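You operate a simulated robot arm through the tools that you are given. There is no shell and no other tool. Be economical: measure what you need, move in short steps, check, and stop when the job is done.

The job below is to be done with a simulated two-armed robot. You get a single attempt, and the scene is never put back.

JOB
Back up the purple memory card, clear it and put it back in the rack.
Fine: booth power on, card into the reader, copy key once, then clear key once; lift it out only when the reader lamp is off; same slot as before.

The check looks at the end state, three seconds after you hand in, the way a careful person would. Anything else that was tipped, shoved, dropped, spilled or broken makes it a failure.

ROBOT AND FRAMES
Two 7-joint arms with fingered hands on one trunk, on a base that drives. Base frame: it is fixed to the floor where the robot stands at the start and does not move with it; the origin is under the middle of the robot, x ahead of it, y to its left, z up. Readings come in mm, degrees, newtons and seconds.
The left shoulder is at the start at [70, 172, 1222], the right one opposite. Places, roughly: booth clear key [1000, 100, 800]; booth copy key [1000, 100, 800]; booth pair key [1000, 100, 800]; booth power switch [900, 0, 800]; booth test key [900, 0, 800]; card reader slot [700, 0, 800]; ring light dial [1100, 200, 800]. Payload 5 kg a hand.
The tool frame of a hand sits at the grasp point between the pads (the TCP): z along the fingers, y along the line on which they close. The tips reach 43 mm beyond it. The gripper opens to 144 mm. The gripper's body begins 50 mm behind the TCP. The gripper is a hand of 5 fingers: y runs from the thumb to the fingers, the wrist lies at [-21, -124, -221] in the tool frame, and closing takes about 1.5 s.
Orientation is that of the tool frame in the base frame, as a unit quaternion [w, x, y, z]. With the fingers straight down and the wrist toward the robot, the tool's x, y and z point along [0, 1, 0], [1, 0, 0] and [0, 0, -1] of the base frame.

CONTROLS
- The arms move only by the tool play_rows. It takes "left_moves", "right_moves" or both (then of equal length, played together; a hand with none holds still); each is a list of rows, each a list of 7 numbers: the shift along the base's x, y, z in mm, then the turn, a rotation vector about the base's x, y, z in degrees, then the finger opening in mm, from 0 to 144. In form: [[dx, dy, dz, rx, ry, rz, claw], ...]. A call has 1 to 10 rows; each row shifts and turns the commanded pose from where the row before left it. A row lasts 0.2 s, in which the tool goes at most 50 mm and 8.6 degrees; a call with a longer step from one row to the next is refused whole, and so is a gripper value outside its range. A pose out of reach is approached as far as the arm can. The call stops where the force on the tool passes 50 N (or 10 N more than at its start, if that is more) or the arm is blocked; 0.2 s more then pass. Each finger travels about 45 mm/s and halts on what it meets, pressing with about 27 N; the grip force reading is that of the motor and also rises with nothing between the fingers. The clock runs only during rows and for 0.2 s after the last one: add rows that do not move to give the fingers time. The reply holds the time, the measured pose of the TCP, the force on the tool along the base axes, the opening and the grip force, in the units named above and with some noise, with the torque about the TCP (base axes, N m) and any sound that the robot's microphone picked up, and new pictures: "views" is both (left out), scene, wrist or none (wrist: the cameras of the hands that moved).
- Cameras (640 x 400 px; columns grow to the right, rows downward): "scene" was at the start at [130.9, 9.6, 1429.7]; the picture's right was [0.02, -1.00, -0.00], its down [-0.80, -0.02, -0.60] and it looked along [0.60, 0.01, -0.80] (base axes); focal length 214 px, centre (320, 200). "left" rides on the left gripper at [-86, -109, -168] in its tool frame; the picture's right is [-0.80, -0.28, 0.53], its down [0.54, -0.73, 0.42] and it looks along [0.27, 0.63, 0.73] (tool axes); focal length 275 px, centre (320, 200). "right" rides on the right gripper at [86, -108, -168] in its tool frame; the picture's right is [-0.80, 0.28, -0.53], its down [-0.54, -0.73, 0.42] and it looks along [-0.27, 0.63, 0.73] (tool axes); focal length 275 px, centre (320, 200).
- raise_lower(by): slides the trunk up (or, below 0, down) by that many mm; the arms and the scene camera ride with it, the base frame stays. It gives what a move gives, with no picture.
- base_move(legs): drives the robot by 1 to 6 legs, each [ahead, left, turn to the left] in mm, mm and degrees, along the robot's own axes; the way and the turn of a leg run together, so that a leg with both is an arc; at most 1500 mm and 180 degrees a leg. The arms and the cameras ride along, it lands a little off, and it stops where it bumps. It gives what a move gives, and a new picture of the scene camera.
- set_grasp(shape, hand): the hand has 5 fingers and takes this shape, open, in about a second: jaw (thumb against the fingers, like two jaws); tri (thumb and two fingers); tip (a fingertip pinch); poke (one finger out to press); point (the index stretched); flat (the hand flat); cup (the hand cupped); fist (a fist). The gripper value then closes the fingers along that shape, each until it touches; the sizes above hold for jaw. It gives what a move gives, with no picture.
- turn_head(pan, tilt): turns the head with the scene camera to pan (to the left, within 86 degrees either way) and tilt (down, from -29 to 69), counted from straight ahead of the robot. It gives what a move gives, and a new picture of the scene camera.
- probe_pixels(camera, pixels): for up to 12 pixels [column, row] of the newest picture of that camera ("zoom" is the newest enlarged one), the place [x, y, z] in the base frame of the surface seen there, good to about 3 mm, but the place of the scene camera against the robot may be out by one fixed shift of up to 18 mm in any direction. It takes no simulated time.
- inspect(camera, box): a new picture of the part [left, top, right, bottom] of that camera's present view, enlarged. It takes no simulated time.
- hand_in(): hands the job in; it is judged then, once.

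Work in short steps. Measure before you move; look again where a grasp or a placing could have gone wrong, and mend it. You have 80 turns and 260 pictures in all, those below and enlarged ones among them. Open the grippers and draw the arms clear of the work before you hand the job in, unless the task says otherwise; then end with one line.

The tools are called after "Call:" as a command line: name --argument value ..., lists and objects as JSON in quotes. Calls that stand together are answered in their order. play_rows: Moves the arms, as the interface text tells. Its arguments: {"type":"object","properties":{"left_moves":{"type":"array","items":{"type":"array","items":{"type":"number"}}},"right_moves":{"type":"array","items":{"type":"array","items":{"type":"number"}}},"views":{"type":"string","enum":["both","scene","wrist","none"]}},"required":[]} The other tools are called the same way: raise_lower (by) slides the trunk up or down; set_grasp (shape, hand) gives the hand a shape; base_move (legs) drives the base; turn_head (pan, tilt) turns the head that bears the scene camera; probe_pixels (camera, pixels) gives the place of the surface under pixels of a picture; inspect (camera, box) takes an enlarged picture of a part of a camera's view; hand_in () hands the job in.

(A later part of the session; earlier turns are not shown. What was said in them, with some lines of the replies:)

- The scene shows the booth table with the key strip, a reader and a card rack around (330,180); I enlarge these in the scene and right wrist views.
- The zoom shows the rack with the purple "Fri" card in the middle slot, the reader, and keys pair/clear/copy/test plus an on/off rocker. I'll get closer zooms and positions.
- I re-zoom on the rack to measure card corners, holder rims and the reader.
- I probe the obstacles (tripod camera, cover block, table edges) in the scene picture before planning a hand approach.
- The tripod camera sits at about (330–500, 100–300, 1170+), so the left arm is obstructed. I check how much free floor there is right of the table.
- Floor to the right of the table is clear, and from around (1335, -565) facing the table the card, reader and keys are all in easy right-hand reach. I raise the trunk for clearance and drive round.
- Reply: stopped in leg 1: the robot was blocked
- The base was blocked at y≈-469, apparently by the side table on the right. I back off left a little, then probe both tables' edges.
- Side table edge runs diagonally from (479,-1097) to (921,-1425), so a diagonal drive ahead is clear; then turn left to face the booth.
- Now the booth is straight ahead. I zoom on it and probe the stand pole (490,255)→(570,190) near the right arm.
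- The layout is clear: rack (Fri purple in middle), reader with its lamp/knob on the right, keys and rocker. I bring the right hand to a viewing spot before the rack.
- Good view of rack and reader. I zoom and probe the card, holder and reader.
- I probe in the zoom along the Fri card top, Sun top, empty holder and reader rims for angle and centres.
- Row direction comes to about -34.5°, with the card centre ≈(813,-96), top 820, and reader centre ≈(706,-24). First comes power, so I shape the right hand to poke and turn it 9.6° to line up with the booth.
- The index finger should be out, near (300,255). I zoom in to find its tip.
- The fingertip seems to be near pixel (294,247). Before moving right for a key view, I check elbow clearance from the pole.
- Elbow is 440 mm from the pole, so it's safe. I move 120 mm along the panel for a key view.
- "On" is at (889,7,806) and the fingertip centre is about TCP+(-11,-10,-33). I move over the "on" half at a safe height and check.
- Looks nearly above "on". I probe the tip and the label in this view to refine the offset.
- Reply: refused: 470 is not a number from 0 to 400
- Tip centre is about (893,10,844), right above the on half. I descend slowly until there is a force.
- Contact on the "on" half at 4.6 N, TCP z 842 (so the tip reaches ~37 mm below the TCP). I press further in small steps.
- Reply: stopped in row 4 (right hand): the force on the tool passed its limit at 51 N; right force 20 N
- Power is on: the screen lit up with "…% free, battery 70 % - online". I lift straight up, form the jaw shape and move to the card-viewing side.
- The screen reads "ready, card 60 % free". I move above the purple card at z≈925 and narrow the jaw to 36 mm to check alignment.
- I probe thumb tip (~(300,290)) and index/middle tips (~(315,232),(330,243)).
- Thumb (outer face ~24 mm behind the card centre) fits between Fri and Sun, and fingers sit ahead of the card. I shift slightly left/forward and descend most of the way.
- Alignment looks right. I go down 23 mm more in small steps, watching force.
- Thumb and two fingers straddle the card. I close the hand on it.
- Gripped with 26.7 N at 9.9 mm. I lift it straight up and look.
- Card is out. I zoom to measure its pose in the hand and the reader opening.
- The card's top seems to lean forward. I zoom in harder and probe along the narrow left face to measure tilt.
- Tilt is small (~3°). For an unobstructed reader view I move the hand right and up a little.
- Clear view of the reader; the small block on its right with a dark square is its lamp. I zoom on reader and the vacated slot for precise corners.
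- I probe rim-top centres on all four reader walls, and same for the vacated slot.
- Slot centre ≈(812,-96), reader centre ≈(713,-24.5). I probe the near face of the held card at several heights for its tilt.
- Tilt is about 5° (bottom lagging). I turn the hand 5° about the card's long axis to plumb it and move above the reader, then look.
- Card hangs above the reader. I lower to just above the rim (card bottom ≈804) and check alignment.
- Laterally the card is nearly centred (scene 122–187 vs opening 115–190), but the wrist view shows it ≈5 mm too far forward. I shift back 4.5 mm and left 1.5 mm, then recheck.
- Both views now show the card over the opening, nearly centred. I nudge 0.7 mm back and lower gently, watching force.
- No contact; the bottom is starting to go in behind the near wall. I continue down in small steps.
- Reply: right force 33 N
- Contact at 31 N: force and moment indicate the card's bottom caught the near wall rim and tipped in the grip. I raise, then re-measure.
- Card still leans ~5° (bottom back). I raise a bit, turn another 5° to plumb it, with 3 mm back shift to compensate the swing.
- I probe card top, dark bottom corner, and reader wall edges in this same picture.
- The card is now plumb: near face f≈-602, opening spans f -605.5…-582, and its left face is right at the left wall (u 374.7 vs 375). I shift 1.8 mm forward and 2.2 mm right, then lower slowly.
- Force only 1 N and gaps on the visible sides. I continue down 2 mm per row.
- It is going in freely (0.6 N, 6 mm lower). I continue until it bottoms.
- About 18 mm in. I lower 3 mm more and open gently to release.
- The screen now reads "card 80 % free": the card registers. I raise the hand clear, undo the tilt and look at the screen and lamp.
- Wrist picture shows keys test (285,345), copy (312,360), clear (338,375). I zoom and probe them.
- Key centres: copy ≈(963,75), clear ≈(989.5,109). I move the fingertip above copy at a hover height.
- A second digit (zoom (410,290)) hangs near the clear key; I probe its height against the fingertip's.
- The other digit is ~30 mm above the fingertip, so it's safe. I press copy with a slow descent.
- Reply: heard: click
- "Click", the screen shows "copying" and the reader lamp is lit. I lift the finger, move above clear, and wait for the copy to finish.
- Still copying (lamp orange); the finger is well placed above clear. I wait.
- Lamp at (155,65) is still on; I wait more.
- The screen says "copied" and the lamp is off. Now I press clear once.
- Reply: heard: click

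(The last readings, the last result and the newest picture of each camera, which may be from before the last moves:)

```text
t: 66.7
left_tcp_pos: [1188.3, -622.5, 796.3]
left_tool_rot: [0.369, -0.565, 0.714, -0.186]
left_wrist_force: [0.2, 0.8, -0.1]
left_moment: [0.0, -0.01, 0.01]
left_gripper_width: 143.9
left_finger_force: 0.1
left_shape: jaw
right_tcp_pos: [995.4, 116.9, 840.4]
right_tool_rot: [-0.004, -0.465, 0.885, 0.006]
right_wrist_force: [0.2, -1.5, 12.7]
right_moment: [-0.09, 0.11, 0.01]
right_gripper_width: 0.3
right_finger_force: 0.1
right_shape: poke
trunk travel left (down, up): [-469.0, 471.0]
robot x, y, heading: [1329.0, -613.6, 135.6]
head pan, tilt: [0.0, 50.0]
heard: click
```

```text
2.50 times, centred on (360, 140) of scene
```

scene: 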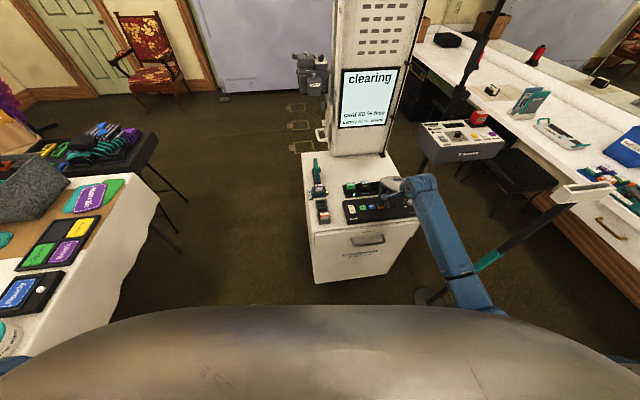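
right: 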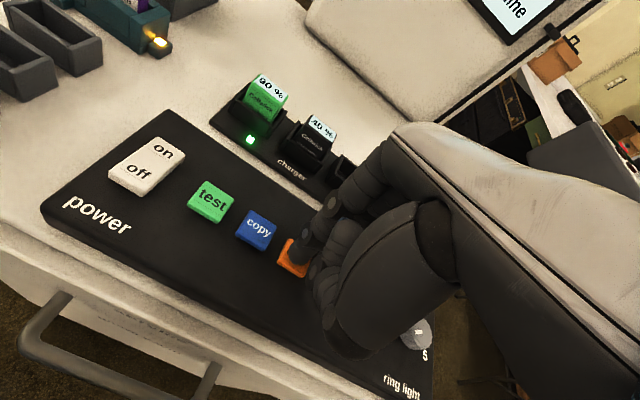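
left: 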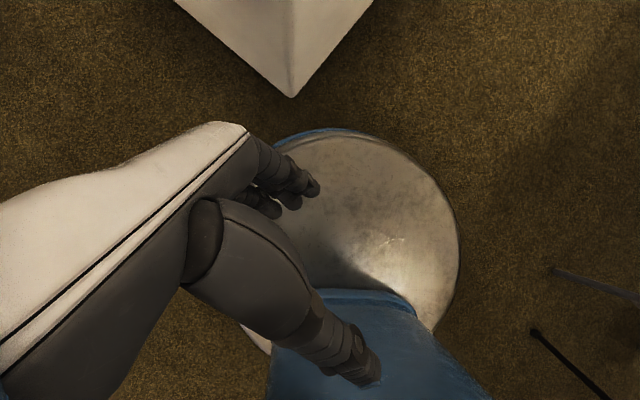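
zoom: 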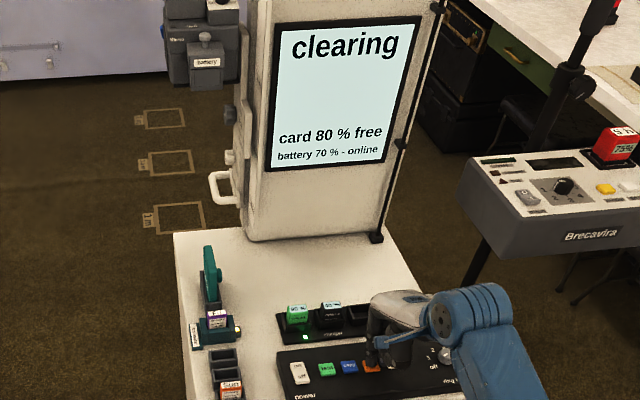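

"Clearing" with a click. I lift the finger well up and reshape to jaw while it works.

Call:
play_rows --right_moves '[[0, 0, 30, 0, 0, 0, 0], [0, 0, 40, 0, 0, 0, 0], [0, 0, 40, 0, 0, 0, 0], [0, 0, 35, 0, 0, 0, 0], [-40, -25, 0, 0, 0, 0, 0], [-40, -25, 0, 0, 0, 0, 0], [-40, -25, 0, 0, 0, 0, 0], [-40, -25, 0, 0, 0, 0, 0], [0, 0, 0, 0, 0, 0, 0]]' --views "none"

Call:
set_grasp --hand "right" --shape "jaw"

Call:
play_rows --right_moves '[[0, 0, 0, 0, 0, 0, 60], [0, 0, 0, 0, 0, 0, 36], [0, 0, 0, 0, 0, 0, 36], [0, 0, 0, 0, 0, 0, 36], [0, 0, 0, 0, 0, 0, 36], [0, 0, 0, 0, 0, 0, 36], [0, 0, 0, 0, 0, 0, 36], [0, 0, 0, 0, 0, 0, 36], [0, 0, 0, 0, 0, 0, 36], [0, 0, 0, 0, 0, 0, 36]]'

```text
t: 68.7
left_tcp_pos: [1188.5, -620.8, 795.4]
left_tool_rot: [0.367, -0.565, 0.715, -0.186]
left_wrist_force: [0.0, 0.3, -0.5]
left_moment: [0.03, 0.0, 0.0]
left_gripper_width: 143.9
left_finger_force: 0.0
left_shape: jaw
right_tcp_pos: [836.3, 17.2, 982.9]
right_tool_rot: [-0.004, -0.465, 0.885, 0.005]
right_wrist_force: [0.0, 0.4, -0.6]
right_moment: [-0.01, 0.04, 0.0]
right_gripper_width: 0.0
right_finger_force: 0.0
right_shape: poke
trunk travel left (down, up): [-469.0, 471.0]
robot x, y, heading: [1328.9, -617.5, 136.2]
head pan, tilt: [0.0, 50.0]
```

```text
t: 69.6
left_tcp_pos: [1188.5, -622.7, 795.4]
left_tool_rot: [0.368, -0.565, 0.714, -0.187]
left_wrist_force: [-0.6, -0.4, 0.2]
left_moment: [0.01, 0.01, 0.01]
left_gripper_width: 143.8
left_finger_force: 0.0
left_shape: jaw
right_tcp_pos: [834.0, 16.6, 982.9]
right_tool_rot: [-0.003, -0.465, 0.886, 0.004]
right_wrist_force: [-1.0, 1.1, -0.5]
right_moment: [0.01, 0.01, -0.03]
right_gripper_width: 143.8
right_finger_force: 0.0
right_shape: jaw
trunk travel left (down, up): [-469.0, 471.0]
robot x, y, heading: [1330.1, -616.2, 135.6]
head pan, tilt: [0.0, 50.0]
```

```text
t: 71.8
left_tcp_pos: [1188.1, -621.9, 794.9]
left_tool_rot: [0.369, -0.564, 0.714, -0.187]
left_wrist_force: [0.8, -0.1, -0.4]
left_moment: [0.02, -0.02, -0.01]
left_gripper_width: 143.9
left_finger_force: 0.0
left_shape: jaw
right_tcp_pos: [836.6, 17.1, 983.7]
right_tool_rot: [-0.004, -0.465, 0.885, 0.004]
right_wrist_force: [0.3, -0.3, -0.5]
right_moment: [-0.01, -0.01, -0.01]
right_gripper_width: 36.6
right_finger_force: 0.0
right_shape: jaw
trunk travel left (down, up): [-469.0, 471.0]
robot x, y, heading: [1329.2, -616.1, 135.8]
head pan, tilt: [0.0, 50.0]
```

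scene: 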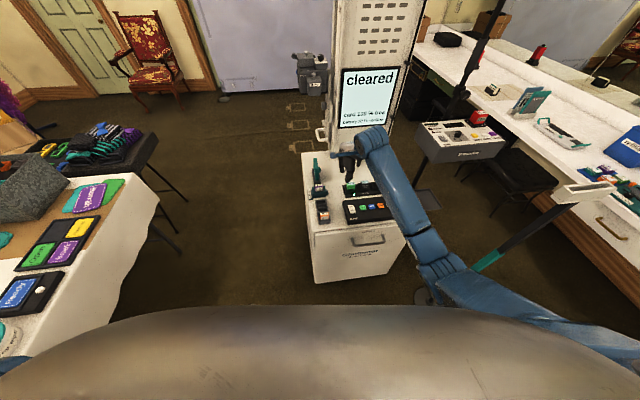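
right: 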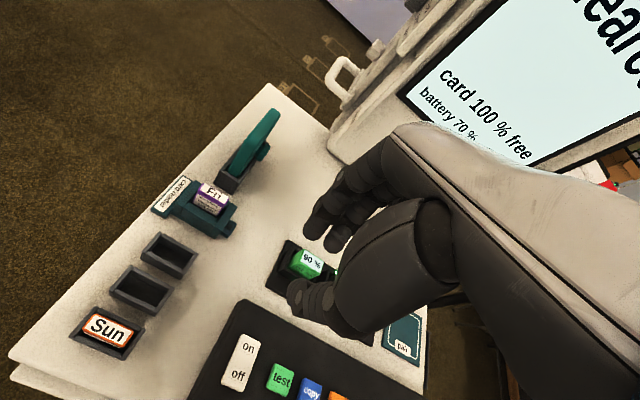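

"Cleared – card 100 % free". I zoom to confirm the reader lamp is off and measure the card in the reader.

Call:
inspect --camera "right" --box '[160, 165, 260, 245]'

Call:
probe_pixels --camera "zoom" --pixels '[[290, 90], [400, 145], [365, 165], [260, 110], [330, 128], [290, 150], [345, 190], [310, 200], [250, 160], [320, 240], [410, 180], [215, 130]]'

```text
5.00 times, centred on (210, 205) of right
```

zoom: 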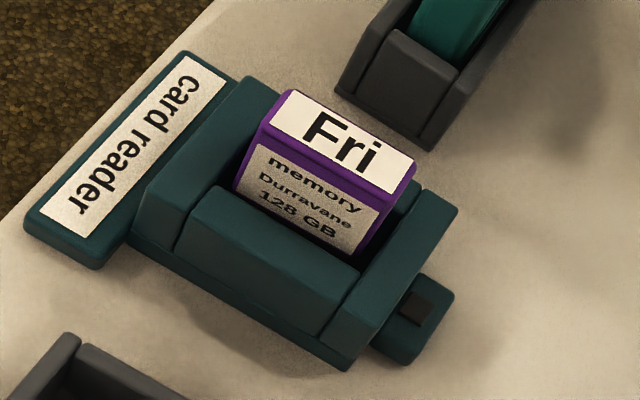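

```text
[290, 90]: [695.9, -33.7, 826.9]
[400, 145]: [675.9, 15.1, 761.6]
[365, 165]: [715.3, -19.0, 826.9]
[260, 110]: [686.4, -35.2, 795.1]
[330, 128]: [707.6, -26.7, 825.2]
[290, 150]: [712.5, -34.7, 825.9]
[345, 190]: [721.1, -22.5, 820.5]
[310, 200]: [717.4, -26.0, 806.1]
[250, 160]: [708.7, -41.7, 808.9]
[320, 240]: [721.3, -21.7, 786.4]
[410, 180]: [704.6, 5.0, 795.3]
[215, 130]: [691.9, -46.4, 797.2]
```

Lamp is off (dark), card top at 827, centre ≈(712,-24). I go over it with a 40 mm opening, this time centred so the card isn't tipped, and descend partway.

Call:
play_rows --right_moves '[[-42.3, -15.2, -19, 0, 0, 0, 40], [-42.3, -15.2, -19, 0, 0, 0, 40], [-42.5, -15.2, -19, 0, 0, 0, 40], [0, 0, -25, 0, 0, 0, 40], [0, 0, -25, 0, 0, 0, 40], [0, 0, -12, 0, 0, 0, 40], [0, 0, 0, 0, 0, 0, 40]]' --views "wrist"

Call:
inspect --camera "right" --box '[250, 210, 350, 310]'

Call:
inspect --camera "scene" --box '[310, 160, 350, 190]'

```text
t: 73.4
left_tcp_pos: [1187.5, -621.7, 795.0]
left_tool_rot: [0.369, -0.566, 0.714, -0.186]
left_wrist_force: [-0.2, -0.1, -0.2]
left_moment: [-0.02, 0.01, 0.01]
left_gripper_width: 143.8
left_finger_force: 0.1
left_shape: jaw
right_tcp_pos: [709.6, -29.4, 864.3]
right_tool_rot: [-0.003, -0.465, 0.885, 0.005]
right_wrist_force: [1.4, 0.2, 0.4]
right_moment: [0.0, 0.07, -0.01]
right_gripper_width: 39.9
right_finger_force: 0.1
right_shape: jaw
trunk travel left (down, up): [-469.0, 471.0]
robot x, y, heading: [1331.3, -613.9, 135.9]
head pan, tilt: [0.0, 50.0]
```

right: 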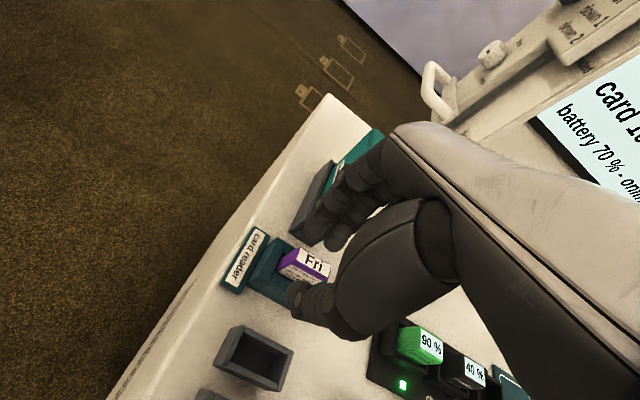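

```text
4.00 times, centred on (300, 260) of right
```

zoom: 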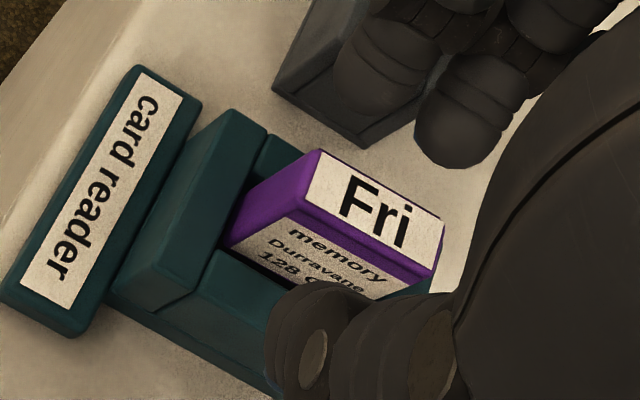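

```text
13.33 times, centred on (330, 175) of scene
```

zoom: 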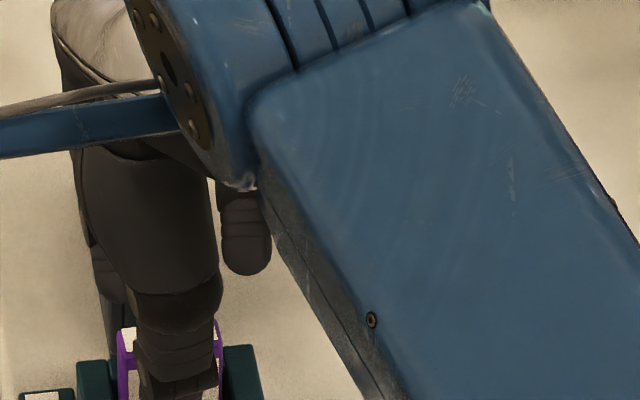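

Thumb and fingers straddle the card. I descend 19 mm more and compare gaps.

Call:
play_rows --right_moves '[[0, 0, -8, 0, 0, 0, 40], [0, 0, -7, 0, 0, 0, 40], [0, 0, -5, 0, 0, 0, 40], [0, 0, 0, 0, 0, 0, 36]]' --views "wrist"

Call:
inspect --camera "right" --box '[260, 210, 340, 300]'

Call:
probe_pixels --camera "zoom" --pixels '[[400, 150], [385, 165], [500, 190], [480, 205], [320, 155], [400, 200], [420, 230], [380, 215], [295, 290], [320, 275], [350, 290], [300, 330]]'

```text
t: 74.4
left_tcp_pos: [1188.3, -621.8, 795.4]
left_tool_rot: [0.368, -0.565, 0.714, -0.187]
left_wrist_force: [0.6, -0.1, -0.2]
left_moment: [-0.01, -0.01, -0.01]
left_gripper_width: 143.5
left_finger_force: 0.0
left_shape: jaw
right_tcp_pos: [709.5, -28.6, 844.6]
right_tool_rot: [-0.003, -0.466, 0.885, 0.004]
right_wrist_force: [-0.4, -0.4, 0.2]
right_moment: [0.0, 0.03, 0.01]
right_gripper_width: 36.1
right_finger_force: 0.0
right_shape: jaw
trunk travel left (down, up): [-469.0, 471.0]
robot x, y, heading: [1329.0, -615.7, 135.7]
head pan, tilt: [0.0, 50.0]
```

right: 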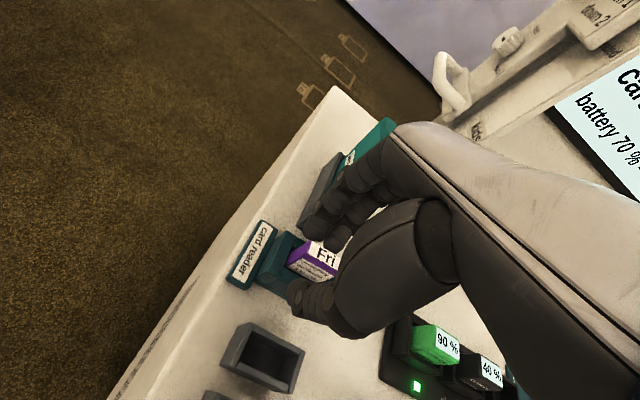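

```text
4.44 times, centred on (300, 255) of right
```

zoom: 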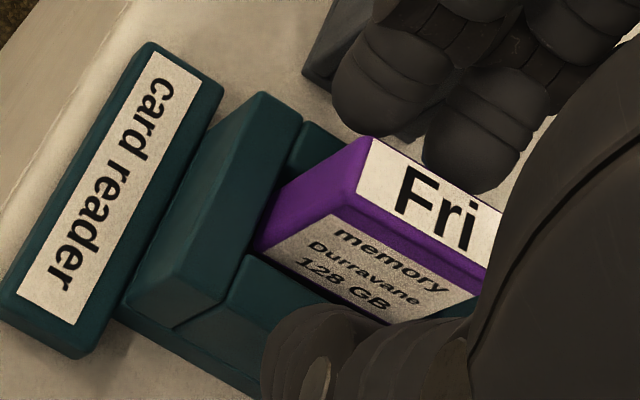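

```text
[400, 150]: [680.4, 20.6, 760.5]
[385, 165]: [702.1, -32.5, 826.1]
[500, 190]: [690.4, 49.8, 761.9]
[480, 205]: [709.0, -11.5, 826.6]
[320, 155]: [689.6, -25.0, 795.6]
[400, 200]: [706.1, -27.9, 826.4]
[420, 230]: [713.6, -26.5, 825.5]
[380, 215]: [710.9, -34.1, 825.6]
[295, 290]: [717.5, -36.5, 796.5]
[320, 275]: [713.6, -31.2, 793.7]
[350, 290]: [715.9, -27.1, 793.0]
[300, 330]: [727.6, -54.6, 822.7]
```

Gaps are ~11–12 mm on both sides. I close on the card.

Call:
play_rows --right_moves '[[0, 0, 0, 0, 0, 0, 28], [0, 0, 0, 0, 0, 0, 20], [0, 0, 0, 0, 0, 0, 12], [0, 0, 0, 0, 0, 0, 4], [0, 0, 0, 0, 0, 0, 4], [0, 0, 0, 0, 0, 0, 4]]' --views "wrist"

Call:
inspect --camera "right" --box '[260, 210, 340, 300]'

```text
t: 75.8
left_tcp_pos: [1187.8, -622.8, 793.9]
left_tool_rot: [0.369, -0.565, 0.714, -0.186]
left_wrist_force: [0.6, 0.9, 0.2]
left_moment: [-0.01, 0.01, 0.01]
left_gripper_width: 144.0
left_finger_force: 0.0
left_shape: jaw
right_tcp_pos: [709.4, -28.4, 845.2]
right_tool_rot: [-0.003, -0.465, 0.885, 0.004]
right_wrist_force: [-0.3, 0.2, -0.5]
right_moment: [0.0, 0.01, -0.02]
right_gripper_width: 10.5
right_finger_force: 27.4
right_shape: jaw
trunk travel left (down, up): [-469.0, 471.0]
robot x, y, heading: [1331.3, -618.4, 135.8]
head pan, tilt: [0.0, 50.0]
```

right: 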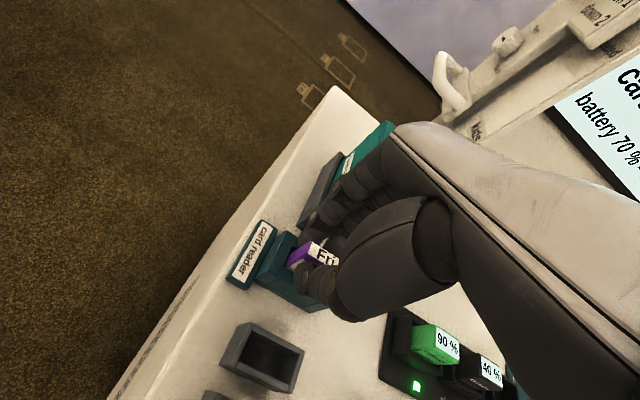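

```text
4.44 times, centred on (300, 255) of right
```

zoom: 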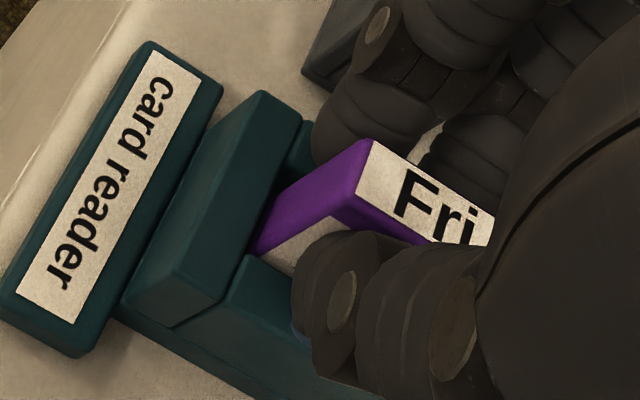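

Well centred (no side force). I lift it straight out 70 mm and carry it 123 mm back to above its own middle slot.

Call:
play_rows --right_moves '[[0, 0, 8, 0, 0, 0, 4], [0, 0, 15, 0, 0, 0, 4], [0, 0, 25, 0, 0, 0, 4], [0, 0, 22, 0, 0, 0, 4], [33.3, -23.8, 0, 0, 0, 0, 4], [33.3, -23.8, 0, 0, 0, 0, 4], [33.4, -23.7, 0, 0, 0, 0, 4], [0, 0, 0, 0, 0, 0, 4]]'

Call:
inspect --camera "right" --box '[250, 220, 340, 310]'

Call:
inspect --camera "scene" --box '[305, 170, 355, 220]'

```text
t: 77.6
left_tcp_pos: [1187.9, -622.2, 793.9]
left_tool_rot: [0.369, -0.565, 0.714, -0.187]
left_wrist_force: [0.0, 0.4, -0.1]
left_moment: [-0.03, -0.03, -0.04]
left_gripper_width: 144.1
left_finger_force: 0.0
left_shape: jaw
right_tcp_pos: [807.8, -100.5, 914.5]
right_tool_rot: [-0.003, -0.465, 0.886, 0.004]
right_wrist_force: [-0.7, -0.7, -0.9]
right_moment: [-0.04, 0.01, 0.0]
right_gripper_width: 10.3
right_finger_force: 27.2
right_shape: jaw
trunk travel left (down, up): [-469.0, 471.0]
robot x, y, heading: [1333.2, -613.1, 135.8]
head pan, tilt: [0.0, 50.0]
```

scene: 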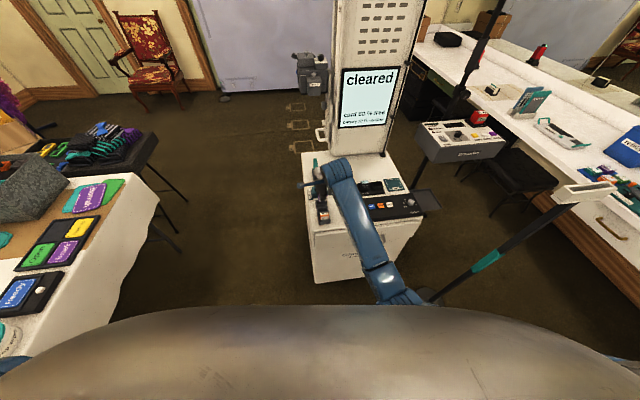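
right: 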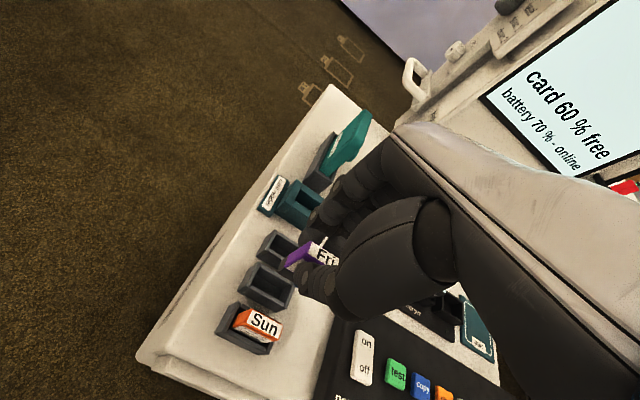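

```text
4.44 times, centred on (295, 265) of right
```

zoom: 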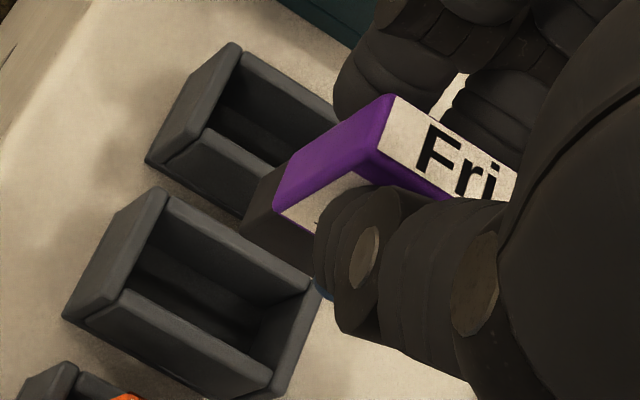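

```text
8.00 times, centred on (330, 195) of scene
```

zoom: 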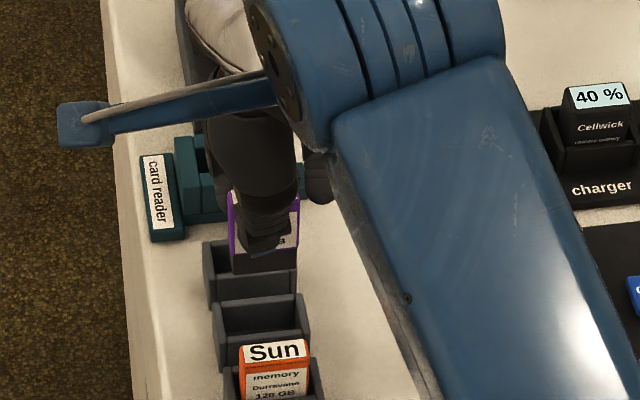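

I check plumbness by probing the card's near face at different heights, plus the target slot rims.

Call:
probe_pixels --camera "zoom" --pixels '[[400, 115], [390, 145], [470, 160], [385, 175], [330, 195], [300, 210], [270, 230], [295, 255], [255, 225], [340, 150], [280, 190], [250, 215]]'

Call:
probe_pixels --camera "zoom" --pixels '[[115, 250], [145, 205], [80, 310], [230, 240], [175, 205], [290, 275], [190, 345], [125, 305], [250, 380], [290, 330], [310, 290], [275, 370]]'

```text
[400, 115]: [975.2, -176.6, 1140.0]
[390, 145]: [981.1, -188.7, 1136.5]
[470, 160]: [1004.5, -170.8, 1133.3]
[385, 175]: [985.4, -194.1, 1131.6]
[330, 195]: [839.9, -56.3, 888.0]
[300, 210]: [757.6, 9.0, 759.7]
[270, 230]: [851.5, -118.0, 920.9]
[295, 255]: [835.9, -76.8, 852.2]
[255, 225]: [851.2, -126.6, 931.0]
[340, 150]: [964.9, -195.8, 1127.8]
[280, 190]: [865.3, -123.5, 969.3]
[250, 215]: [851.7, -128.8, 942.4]
```

```text
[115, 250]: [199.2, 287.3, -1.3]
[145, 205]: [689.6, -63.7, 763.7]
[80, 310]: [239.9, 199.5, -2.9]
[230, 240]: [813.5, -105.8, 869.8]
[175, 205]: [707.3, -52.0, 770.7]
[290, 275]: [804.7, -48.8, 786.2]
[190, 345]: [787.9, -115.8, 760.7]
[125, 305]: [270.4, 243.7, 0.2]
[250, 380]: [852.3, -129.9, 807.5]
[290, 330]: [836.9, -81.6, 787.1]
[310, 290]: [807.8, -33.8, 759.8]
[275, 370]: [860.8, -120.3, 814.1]
```

That was the scene zoom; I re-take the wrist zoom and probe again.

Call:
inspect --camera "right" --box '[250, 220, 340, 310]'

Call:
probe_pixels --camera "zoom" --pixels '[[400, 115], [390, 145], [470, 160], [385, 175], [330, 195], [300, 210], [270, 230], [295, 255], [255, 225], [340, 150], [280, 190], [250, 215]]'

Call:
probe_pixels --camera "zoom" --pixels '[[115, 250], [145, 205], [80, 310], [230, 240], [175, 205], [290, 275], [190, 345], [125, 305], [250, 380], [290, 330], [310, 290], [275, 370]]'

```text
4.44 times, centred on (295, 265) of right
```

zoom: 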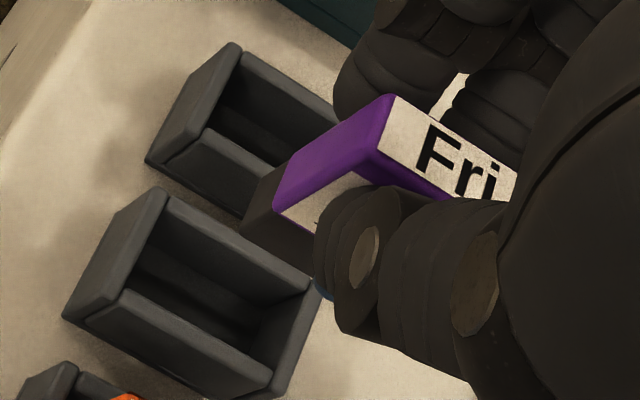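

```text
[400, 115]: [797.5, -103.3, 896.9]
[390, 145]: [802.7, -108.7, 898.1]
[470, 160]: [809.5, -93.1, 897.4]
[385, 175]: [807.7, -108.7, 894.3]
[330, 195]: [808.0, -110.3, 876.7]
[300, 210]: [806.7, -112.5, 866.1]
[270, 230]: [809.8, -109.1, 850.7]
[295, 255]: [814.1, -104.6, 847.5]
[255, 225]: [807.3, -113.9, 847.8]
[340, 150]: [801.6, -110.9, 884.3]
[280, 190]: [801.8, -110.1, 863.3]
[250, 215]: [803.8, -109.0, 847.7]
```

```text
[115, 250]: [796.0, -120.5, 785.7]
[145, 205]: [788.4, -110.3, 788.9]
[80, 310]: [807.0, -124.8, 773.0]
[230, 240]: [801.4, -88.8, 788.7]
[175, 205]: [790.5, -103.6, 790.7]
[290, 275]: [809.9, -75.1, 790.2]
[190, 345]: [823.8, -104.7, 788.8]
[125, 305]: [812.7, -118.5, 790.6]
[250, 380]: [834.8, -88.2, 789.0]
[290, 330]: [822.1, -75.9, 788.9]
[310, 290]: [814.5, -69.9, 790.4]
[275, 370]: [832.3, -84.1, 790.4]
```

Tilt is ~3°; card centre is within ~1 mm of slot centre. I plumb it by 2.5° with compensation and lower to just above the rim.

Call:
play_rows --right_moves '[[2.1, -1.5, -10, 1.45, 2.04, 0, 4], [0, 0, -15, 0, 0, 0, 4], [0, 0, -14, 0, 0, 0, 4], [0, 0, 0, 0, 0, 0, 4]]' --views "wrist"

Call:
inspect --camera "scene" --box '[310, 180, 350, 210]'

Call:
inspect --camera "right" --box '[250, 220, 330, 310]'

Call:
probe_pixels --camera "zoom" --pixels '[[400, 180], [340, 205], [315, 220], [290, 240], [280, 255], [300, 265], [275, 245], [255, 200], [300, 310], [220, 270], [190, 230], [330, 330]]'

```text
t: 78.6
left_tcp_pos: [1188.2, -622.3, 795.1]
left_tool_rot: [0.37, -0.566, 0.713, -0.186]
left_wrist_force: [-0.1, -0.2, 0.0]
left_moment: [-0.02, 0.03, 0.01]
left_gripper_width: 144.1
left_finger_force: 0.2
left_shape: jaw
right_tcp_pos: [811.3, -101.7, 874.1]
right_tool_rot: [-0.013, -0.466, 0.885, 0.025]
right_wrist_force: [0.2, -0.1, -0.2]
right_moment: [0.01, -0.01, 0.02]
right_gripper_width: 10.4
right_finger_force: 27.1
right_shape: jaw
trunk travel left (down, up): [-469.0, 471.0]
robot x, y, heading: [1326.8, -617.2, 136.0]
head pan, tilt: [0.0, 50.0]
```

right: 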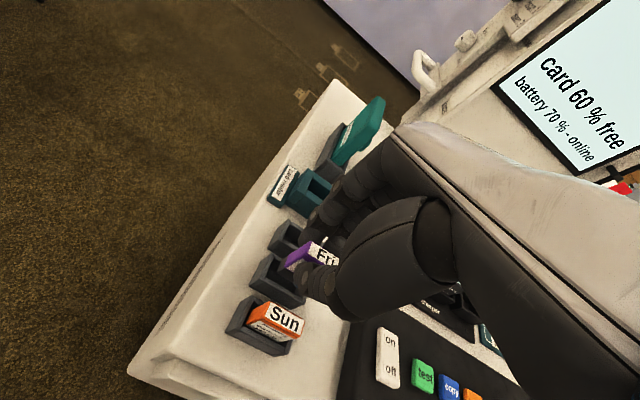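

```text
13.33 times, centred on (330, 195) of scene
```

zoom: 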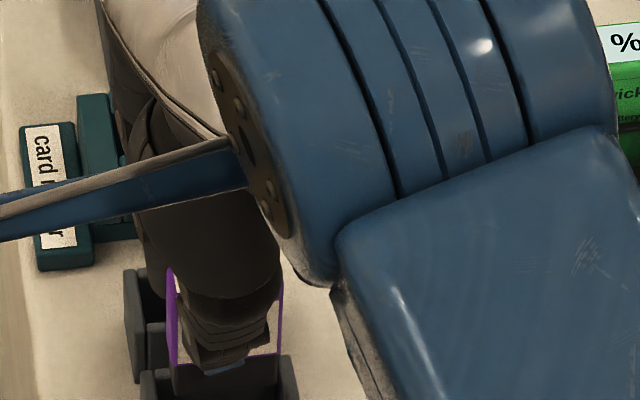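

```text
4.44 times, centred on (290, 265) of right
```

zoom: 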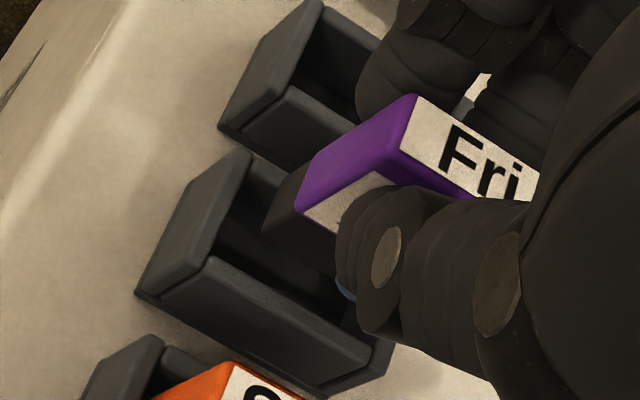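

```text
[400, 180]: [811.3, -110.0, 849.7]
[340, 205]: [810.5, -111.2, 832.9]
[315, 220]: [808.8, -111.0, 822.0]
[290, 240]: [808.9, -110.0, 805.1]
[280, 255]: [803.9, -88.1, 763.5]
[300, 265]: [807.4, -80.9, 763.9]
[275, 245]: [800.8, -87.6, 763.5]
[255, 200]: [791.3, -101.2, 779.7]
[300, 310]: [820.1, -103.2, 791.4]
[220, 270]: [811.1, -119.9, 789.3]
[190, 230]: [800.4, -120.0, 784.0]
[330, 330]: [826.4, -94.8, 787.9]
```

Card is plumb and fore-aft centred; it sits ~2 mm right. I shift left 2 mm and lower gently.

Call:
play_rows --right_moves '[[-1.2, -1.6, 0, 0, 0, 0, 4], [0, 0, -4, 0, 0, 0, 4], [0, 0, -4, 0, 0, 0, 4], [0, 0, -3, 0, 0, 0, 4], [0, 0, -3, 0, 0, 0, 4]]' --views "wrist"

Call:
inspect --camera "scene" --box '[310, 180, 350, 210]'

Call:
inspect --camera "right" --box '[250, 220, 330, 310]'

```text
t: 79.8
left_tcp_pos: [1189.3, -622.7, 794.3]
left_tool_rot: [0.369, -0.565, 0.714, -0.186]
left_wrist_force: [0.1, -0.4, 0.5]
left_moment: [0.01, -0.03, 0.0]
left_gripper_width: 144.0
left_finger_force: 0.0
left_shape: jaw
right_tcp_pos: [810.2, -103.4, 860.8]
right_tool_rot: [-0.013, -0.466, 0.884, 0.024]
right_wrist_force: [0.3, -1.2, -0.8]
right_moment: [0.0, 0.01, -0.01]
right_gripper_width: 10.3
right_finger_force: 26.9
right_shape: jaw
trunk travel left (down, up): [-469.0, 471.0]
robot x, y, heading: [1332.3, -615.8, 135.8]
head pan, tilt: [0.0, 50.0]
```

right: 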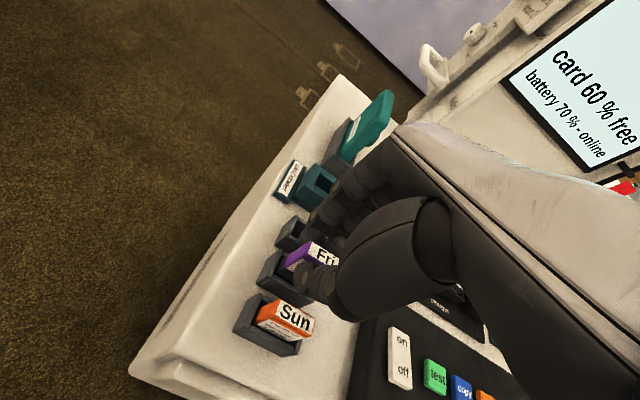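

```text
13.33 times, centred on (330, 195) of scene
```

zoom: 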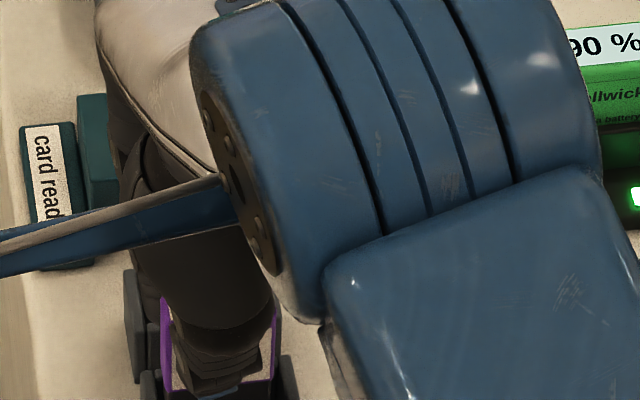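

```text
4.44 times, centred on (290, 265) of right
```

zoom: 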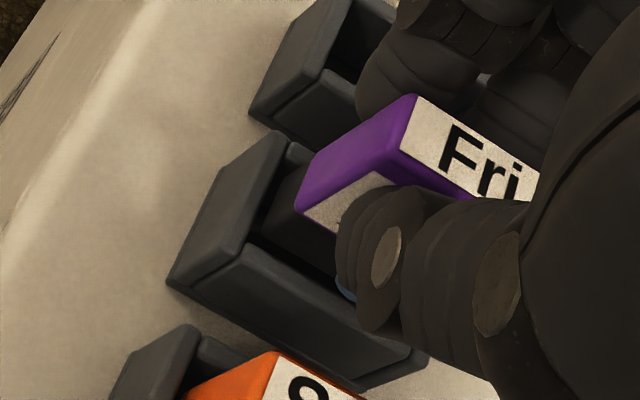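

No force and the bottom is below the rim. I keep lowering in 3 mm steps.

Call:
play_rows --right_moves '[[0, 0, -3, 0, 0, 0, 4], [0, 0, -3, 0, 0, 0, 4], [0, 0, -3, 0, 0, 0, 4], [0, 0, -3, 0, 0, 0, 4], [0, 0, -3, 0, 0, 0, 4], [0, 0, -3, 0, 0, 0, 4]]' --views "wrist"

Call:
inspect --camera "right" --box '[250, 220, 330, 310]'

```text
t: 81.2
left_tcp_pos: [1187.8, -622.2, 795.1]
left_tool_rot: [0.369, -0.566, 0.713, -0.187]
left_wrist_force: [-0.5, 0.9, -0.3]
left_moment: [0.03, -0.02, -0.03]
left_gripper_width: 143.9
left_finger_force: 0.0
left_shape: jaw
right_tcp_pos: [811.2, -102.4, 842.1]
right_tool_rot: [-0.013, -0.465, 0.885, 0.024]
right_wrist_force: [0.5, 0.7, -0.1]
right_moment: [0.02, -0.01, -0.02]
right_gripper_width: 10.3
right_finger_force: 27.0
right_shape: jaw
trunk travel left (down, up): [-469.0, 471.0]
robot x, y, heading: [1329.2, -615.3, 135.6]
head pan, tilt: [0.0, 50.0]
```

right: 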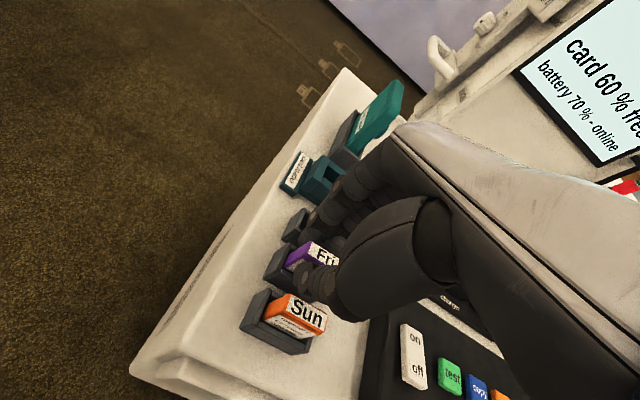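

```text
4.44 times, centred on (290, 265) of right
```

zoom: 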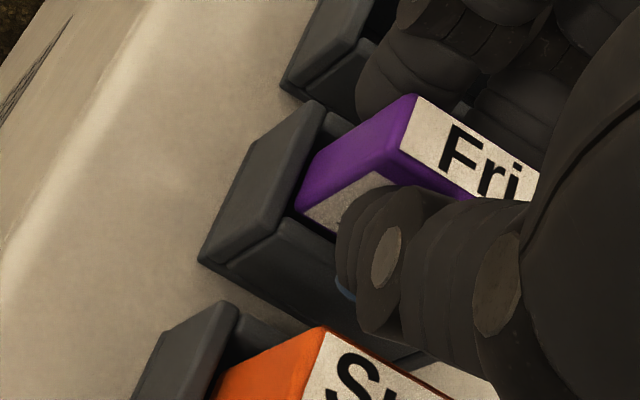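

Nearly seated. I lower 2 mm more and open only to 20 mm (Sun is close behind the thumb), then look.

Call:
play_rows --right_moves '[[0, 0, -2, 0, 0, 0, 4], [0, 0, 0, 0, 0, 0, 14], [0, 0, 0, 0, 0, 0, 18], [0, 0, 0, 0, 0, 0, 20], [0, 0, 0, 0, 0, 0, 20]]' --views "wrist"

Call:
inspect --camera "right" --box '[250, 220, 330, 310]'

```text
t: 82.4
left_tcp_pos: [1187.8, -622.5, 794.1]
left_tool_rot: [0.368, -0.565, 0.714, -0.187]
left_wrist_force: [0.2, -0.2, -0.2]
left_moment: [-0.01, -0.03, 0.0]
left_gripper_width: 143.9
left_finger_force: 0.1
left_shape: jaw
right_tcp_pos: [809.9, -103.5, 841.7]
right_tool_rot: [-0.013, -0.465, 0.885, 0.024]
right_wrist_force: [-0.1, 0.5, 0.1]
right_moment: [0.02, -0.03, 0.02]
right_gripper_width: 19.5
right_finger_force: 0.1
right_shape: jaw
trunk travel left (down, up): [-469.0, 471.0]
robot x, y, heading: [1327.4, -616.9, 135.8]
head pan, tilt: [0.0, 50.0]
```

right: 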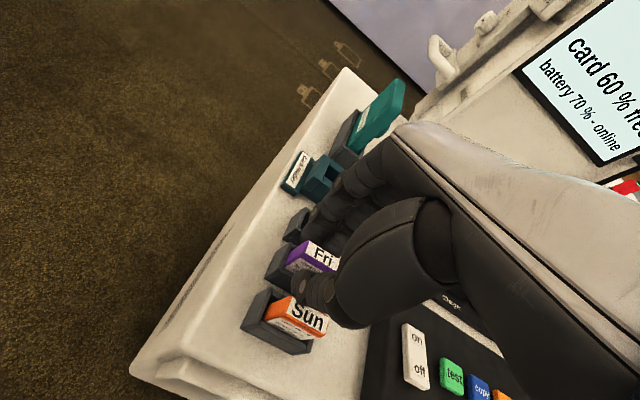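

```text
4.44 times, centred on (290, 265) of right
```

zoom: 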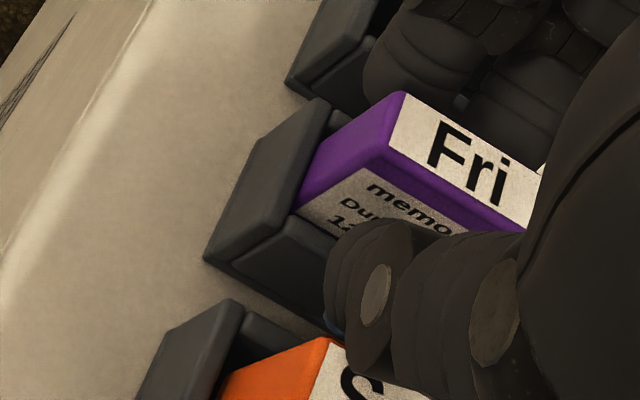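

Released. I open slightly more and lift straight up slowly, then check that the card stays.

Call:
play_rows --right_moves '[[-1.2, 0.9, 0, 0, 0, 0, 24], [0, 0, 0, 0, 0, 0, 24], [0, 0, 8, 0, 0, 0, 24], [0, 0, 12, 0, 0, 0, 24], [0, 0, 20, 0, 0, 0, 24], [0, 0, 30, 0, 0, 0, 24], [0, 0, 40, -1.45, -2.04, 0, 40], [0, 0, 40, 0, 0, 0, 60]]'

Call:
inspect --camera "right" --box '[210, 190, 350, 350]'

```text
t: 84.2
left_tcp_pos: [1189.0, -622.2, 794.4]
left_tool_rot: [0.369, -0.565, 0.714, -0.186]
left_wrist_force: [0.6, -0.5, -0.2]
left_moment: [0.02, 0.02, 0.0]
left_gripper_width: 143.7
left_finger_force: 0.1
left_shape: jaw
right_tcp_pos: [809.5, -102.8, 991.5]
right_tool_rot: [-0.003, -0.465, 0.885, 0.005]
right_wrist_force: [0.2, -0.3, 0.0]
right_moment: [0.01, 0.03, 0.0]
right_gripper_width: 59.4
right_finger_force: 0.1
right_shape: jaw
trunk travel left (down, up): [-469.0, 471.0]
robot x, y, heading: [1329.6, -619.0, 135.9]
head pan, tilt: [0.0, 50.0]
```

scene: 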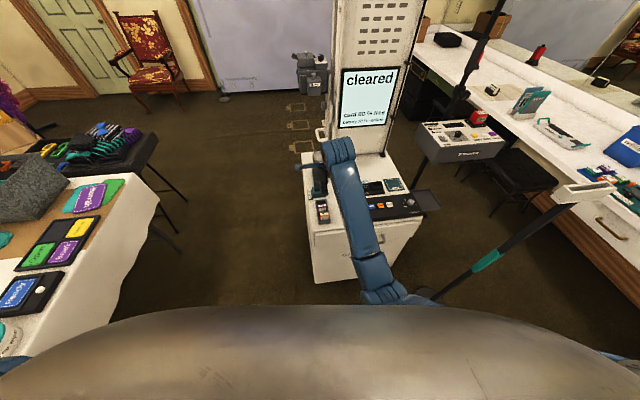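
right: 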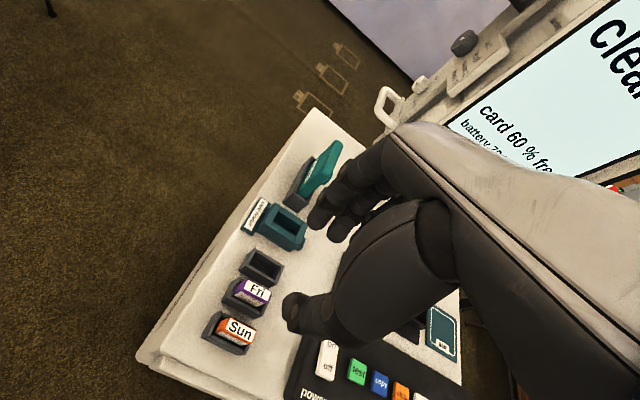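

```text
2.50 times, centred on (280, 270) of right
```

zoom: 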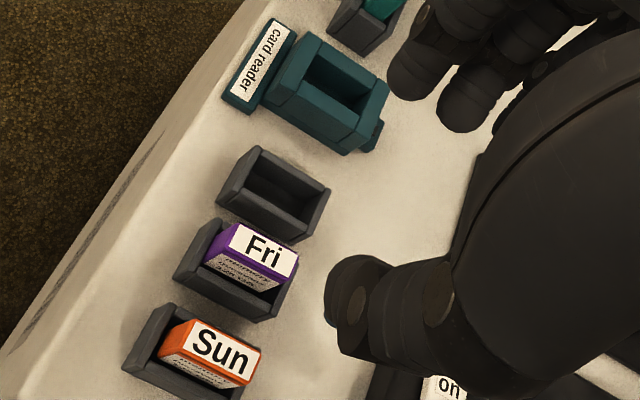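

Fri is back in the middle slot, seated like Sun. I draw the arm up and back clear of the booth, opening the hand.

Call:
play_rows --right_moves '[[10, -8, 40, 0, 0, 0, 100], [20, -18, 35, 0, 0, 0, 144], [25, -22, 30, 0, 0, 0, 144], [25, -22, 30, 0, 0, 0, 144], [25, -22, 30, 0, 0, 0, 144], [25, -22, 20, 0, 0, 0, 144], [25, -22, 10, 0, 0, 0, 144], [0, 0, 0, 0, 0, 0, 144]]'

Call:
inspect --camera "scene" --box '[295, 150, 425, 240]'

Call:
inspect --camera "right" --box '[200, 60, 330, 180]'

```text
t: 85.4
left_tcp_pos: [1188.3, -621.8, 795.1]
left_tool_rot: [0.368, -0.565, 0.714, -0.187]
left_wrist_force: [-0.2, 0.1, 0.1]
left_moment: [0.01, 0.02, 0.03]
left_gripper_width: 143.9
left_finger_force: 0.1
left_shape: jaw
right_tcp_pos: [950.9, -97.0, 1131.2]
right_tool_rot: [0.076, -0.421, 0.902, 0.062]
right_wrist_force: [0.1, 0.0, 0.6]
right_moment: [-0.02, 0.0, -0.01]
right_gripper_width: 143.6
right_finger_force: 0.0
right_shape: jaw
right hand out of reach, approached as far as the arm can: row 5, 6
trunk travel left (down, up): [-469.0, 471.0]
robot x, y, heading: [1327.9, -617.6, 135.7]
head pan, tilt: [0.0, 50.0]
stopped in row 6 (right hand): the arm was blocked; the commanded pose is now the measured one
```

scene: 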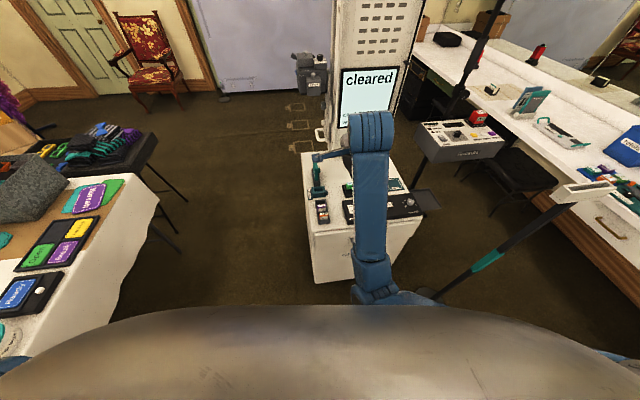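
right: 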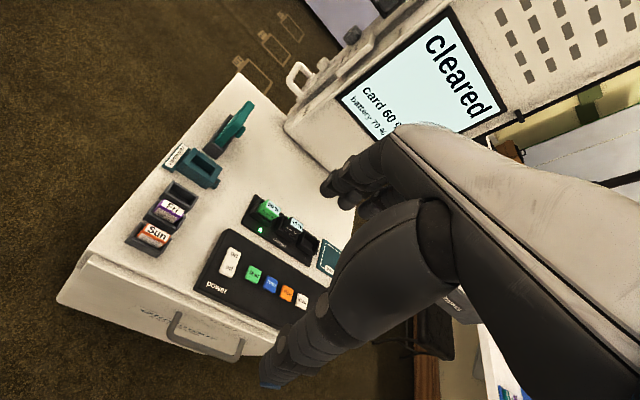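

```text
4.44 times, centred on (360, 195) of scene
```

zoom: 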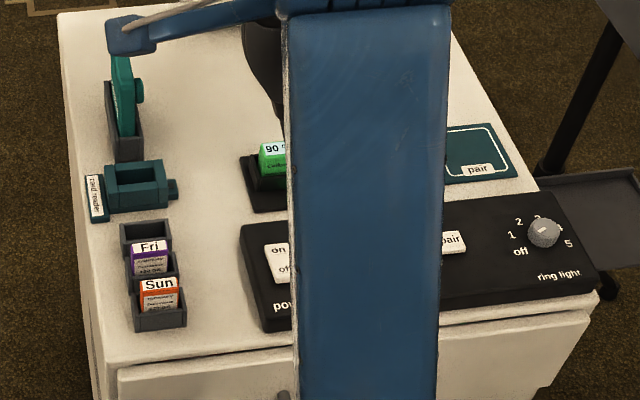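

```text
3.33 times, centred on (265, 120) of right
```

zoom: 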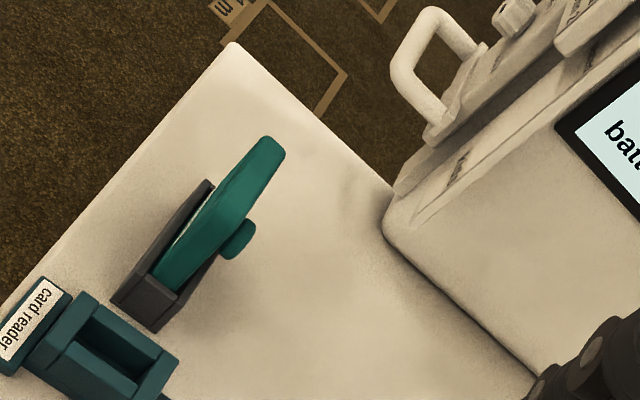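

The right hand is clear above the booth (z≈1131), and everything stands in place. I back the robot 250 mm so the arm is fully off the work, then check the rack one last time.

Call:
base_move --legs '[[-250, 0, 0]]'

Call:
inspect --camera "scene" --box '[280, 100, 420, 220]'

```text
t: 87.3
left_tcp_pos: [1367.1, -796.3, 794.3]
left_tool_rot: [0.368, -0.564, 0.715, -0.187]
left_wrist_force: [0.8, 0.2, -0.6]
left_moment: [-0.07, 0.0, 0.01]
left_gripper_width: 143.8
left_finger_force: 0.0
left_shape: jaw
right_tcp_pos: [1130.7, -273.0, 1130.9]
right_tool_rot: [0.077, -0.421, 0.902, 0.062]
right_wrist_force: [0.3, 0.8, -0.3]
right_moment: [0.0, -0.01, 0.02]
right_gripper_width: 143.9
right_finger_force: 0.1
right_shape: jaw
trunk travel left (down, up): [-469.0, 471.0]
robot x, y, heading: [1509.8, -791.7, 135.6]
head pan, tilt: [0.0, 50.0]
```

scene: 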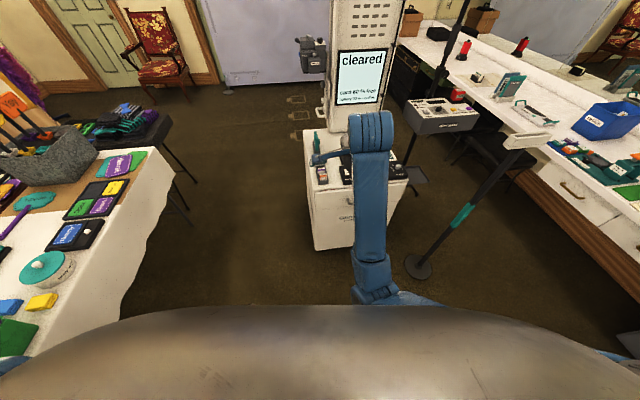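

```text
3.33 times, centred on (350, 160) of scene
```

zoom: 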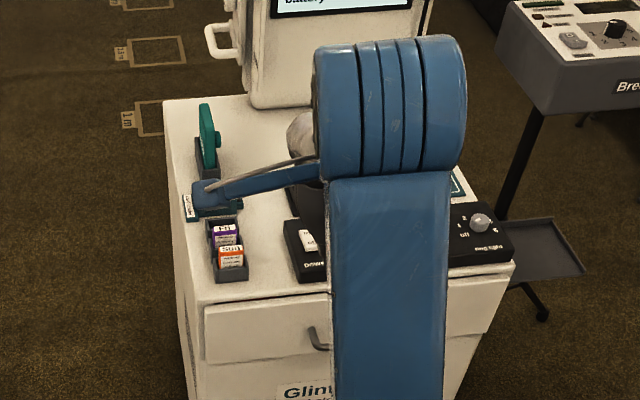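

The purple card is in its middle slot beside Sun, the screen reads "cleared", power is on, and both hands are open and clear. I hand in.

Call:
hand_in

```text
The job is handed in.
```

The purple "Fri" card is backed up, cleared and back in its middle rack slot, with booth power left on. Copy and clear were pressed once each (screen showed "copied", then "cleared", card 100 % free), and I lifted it out with the reader lamp off. On the way there the base bumped what looked like the side table and stopped; I backed off and saw nothing fallen, but did not check whether the table shifted.
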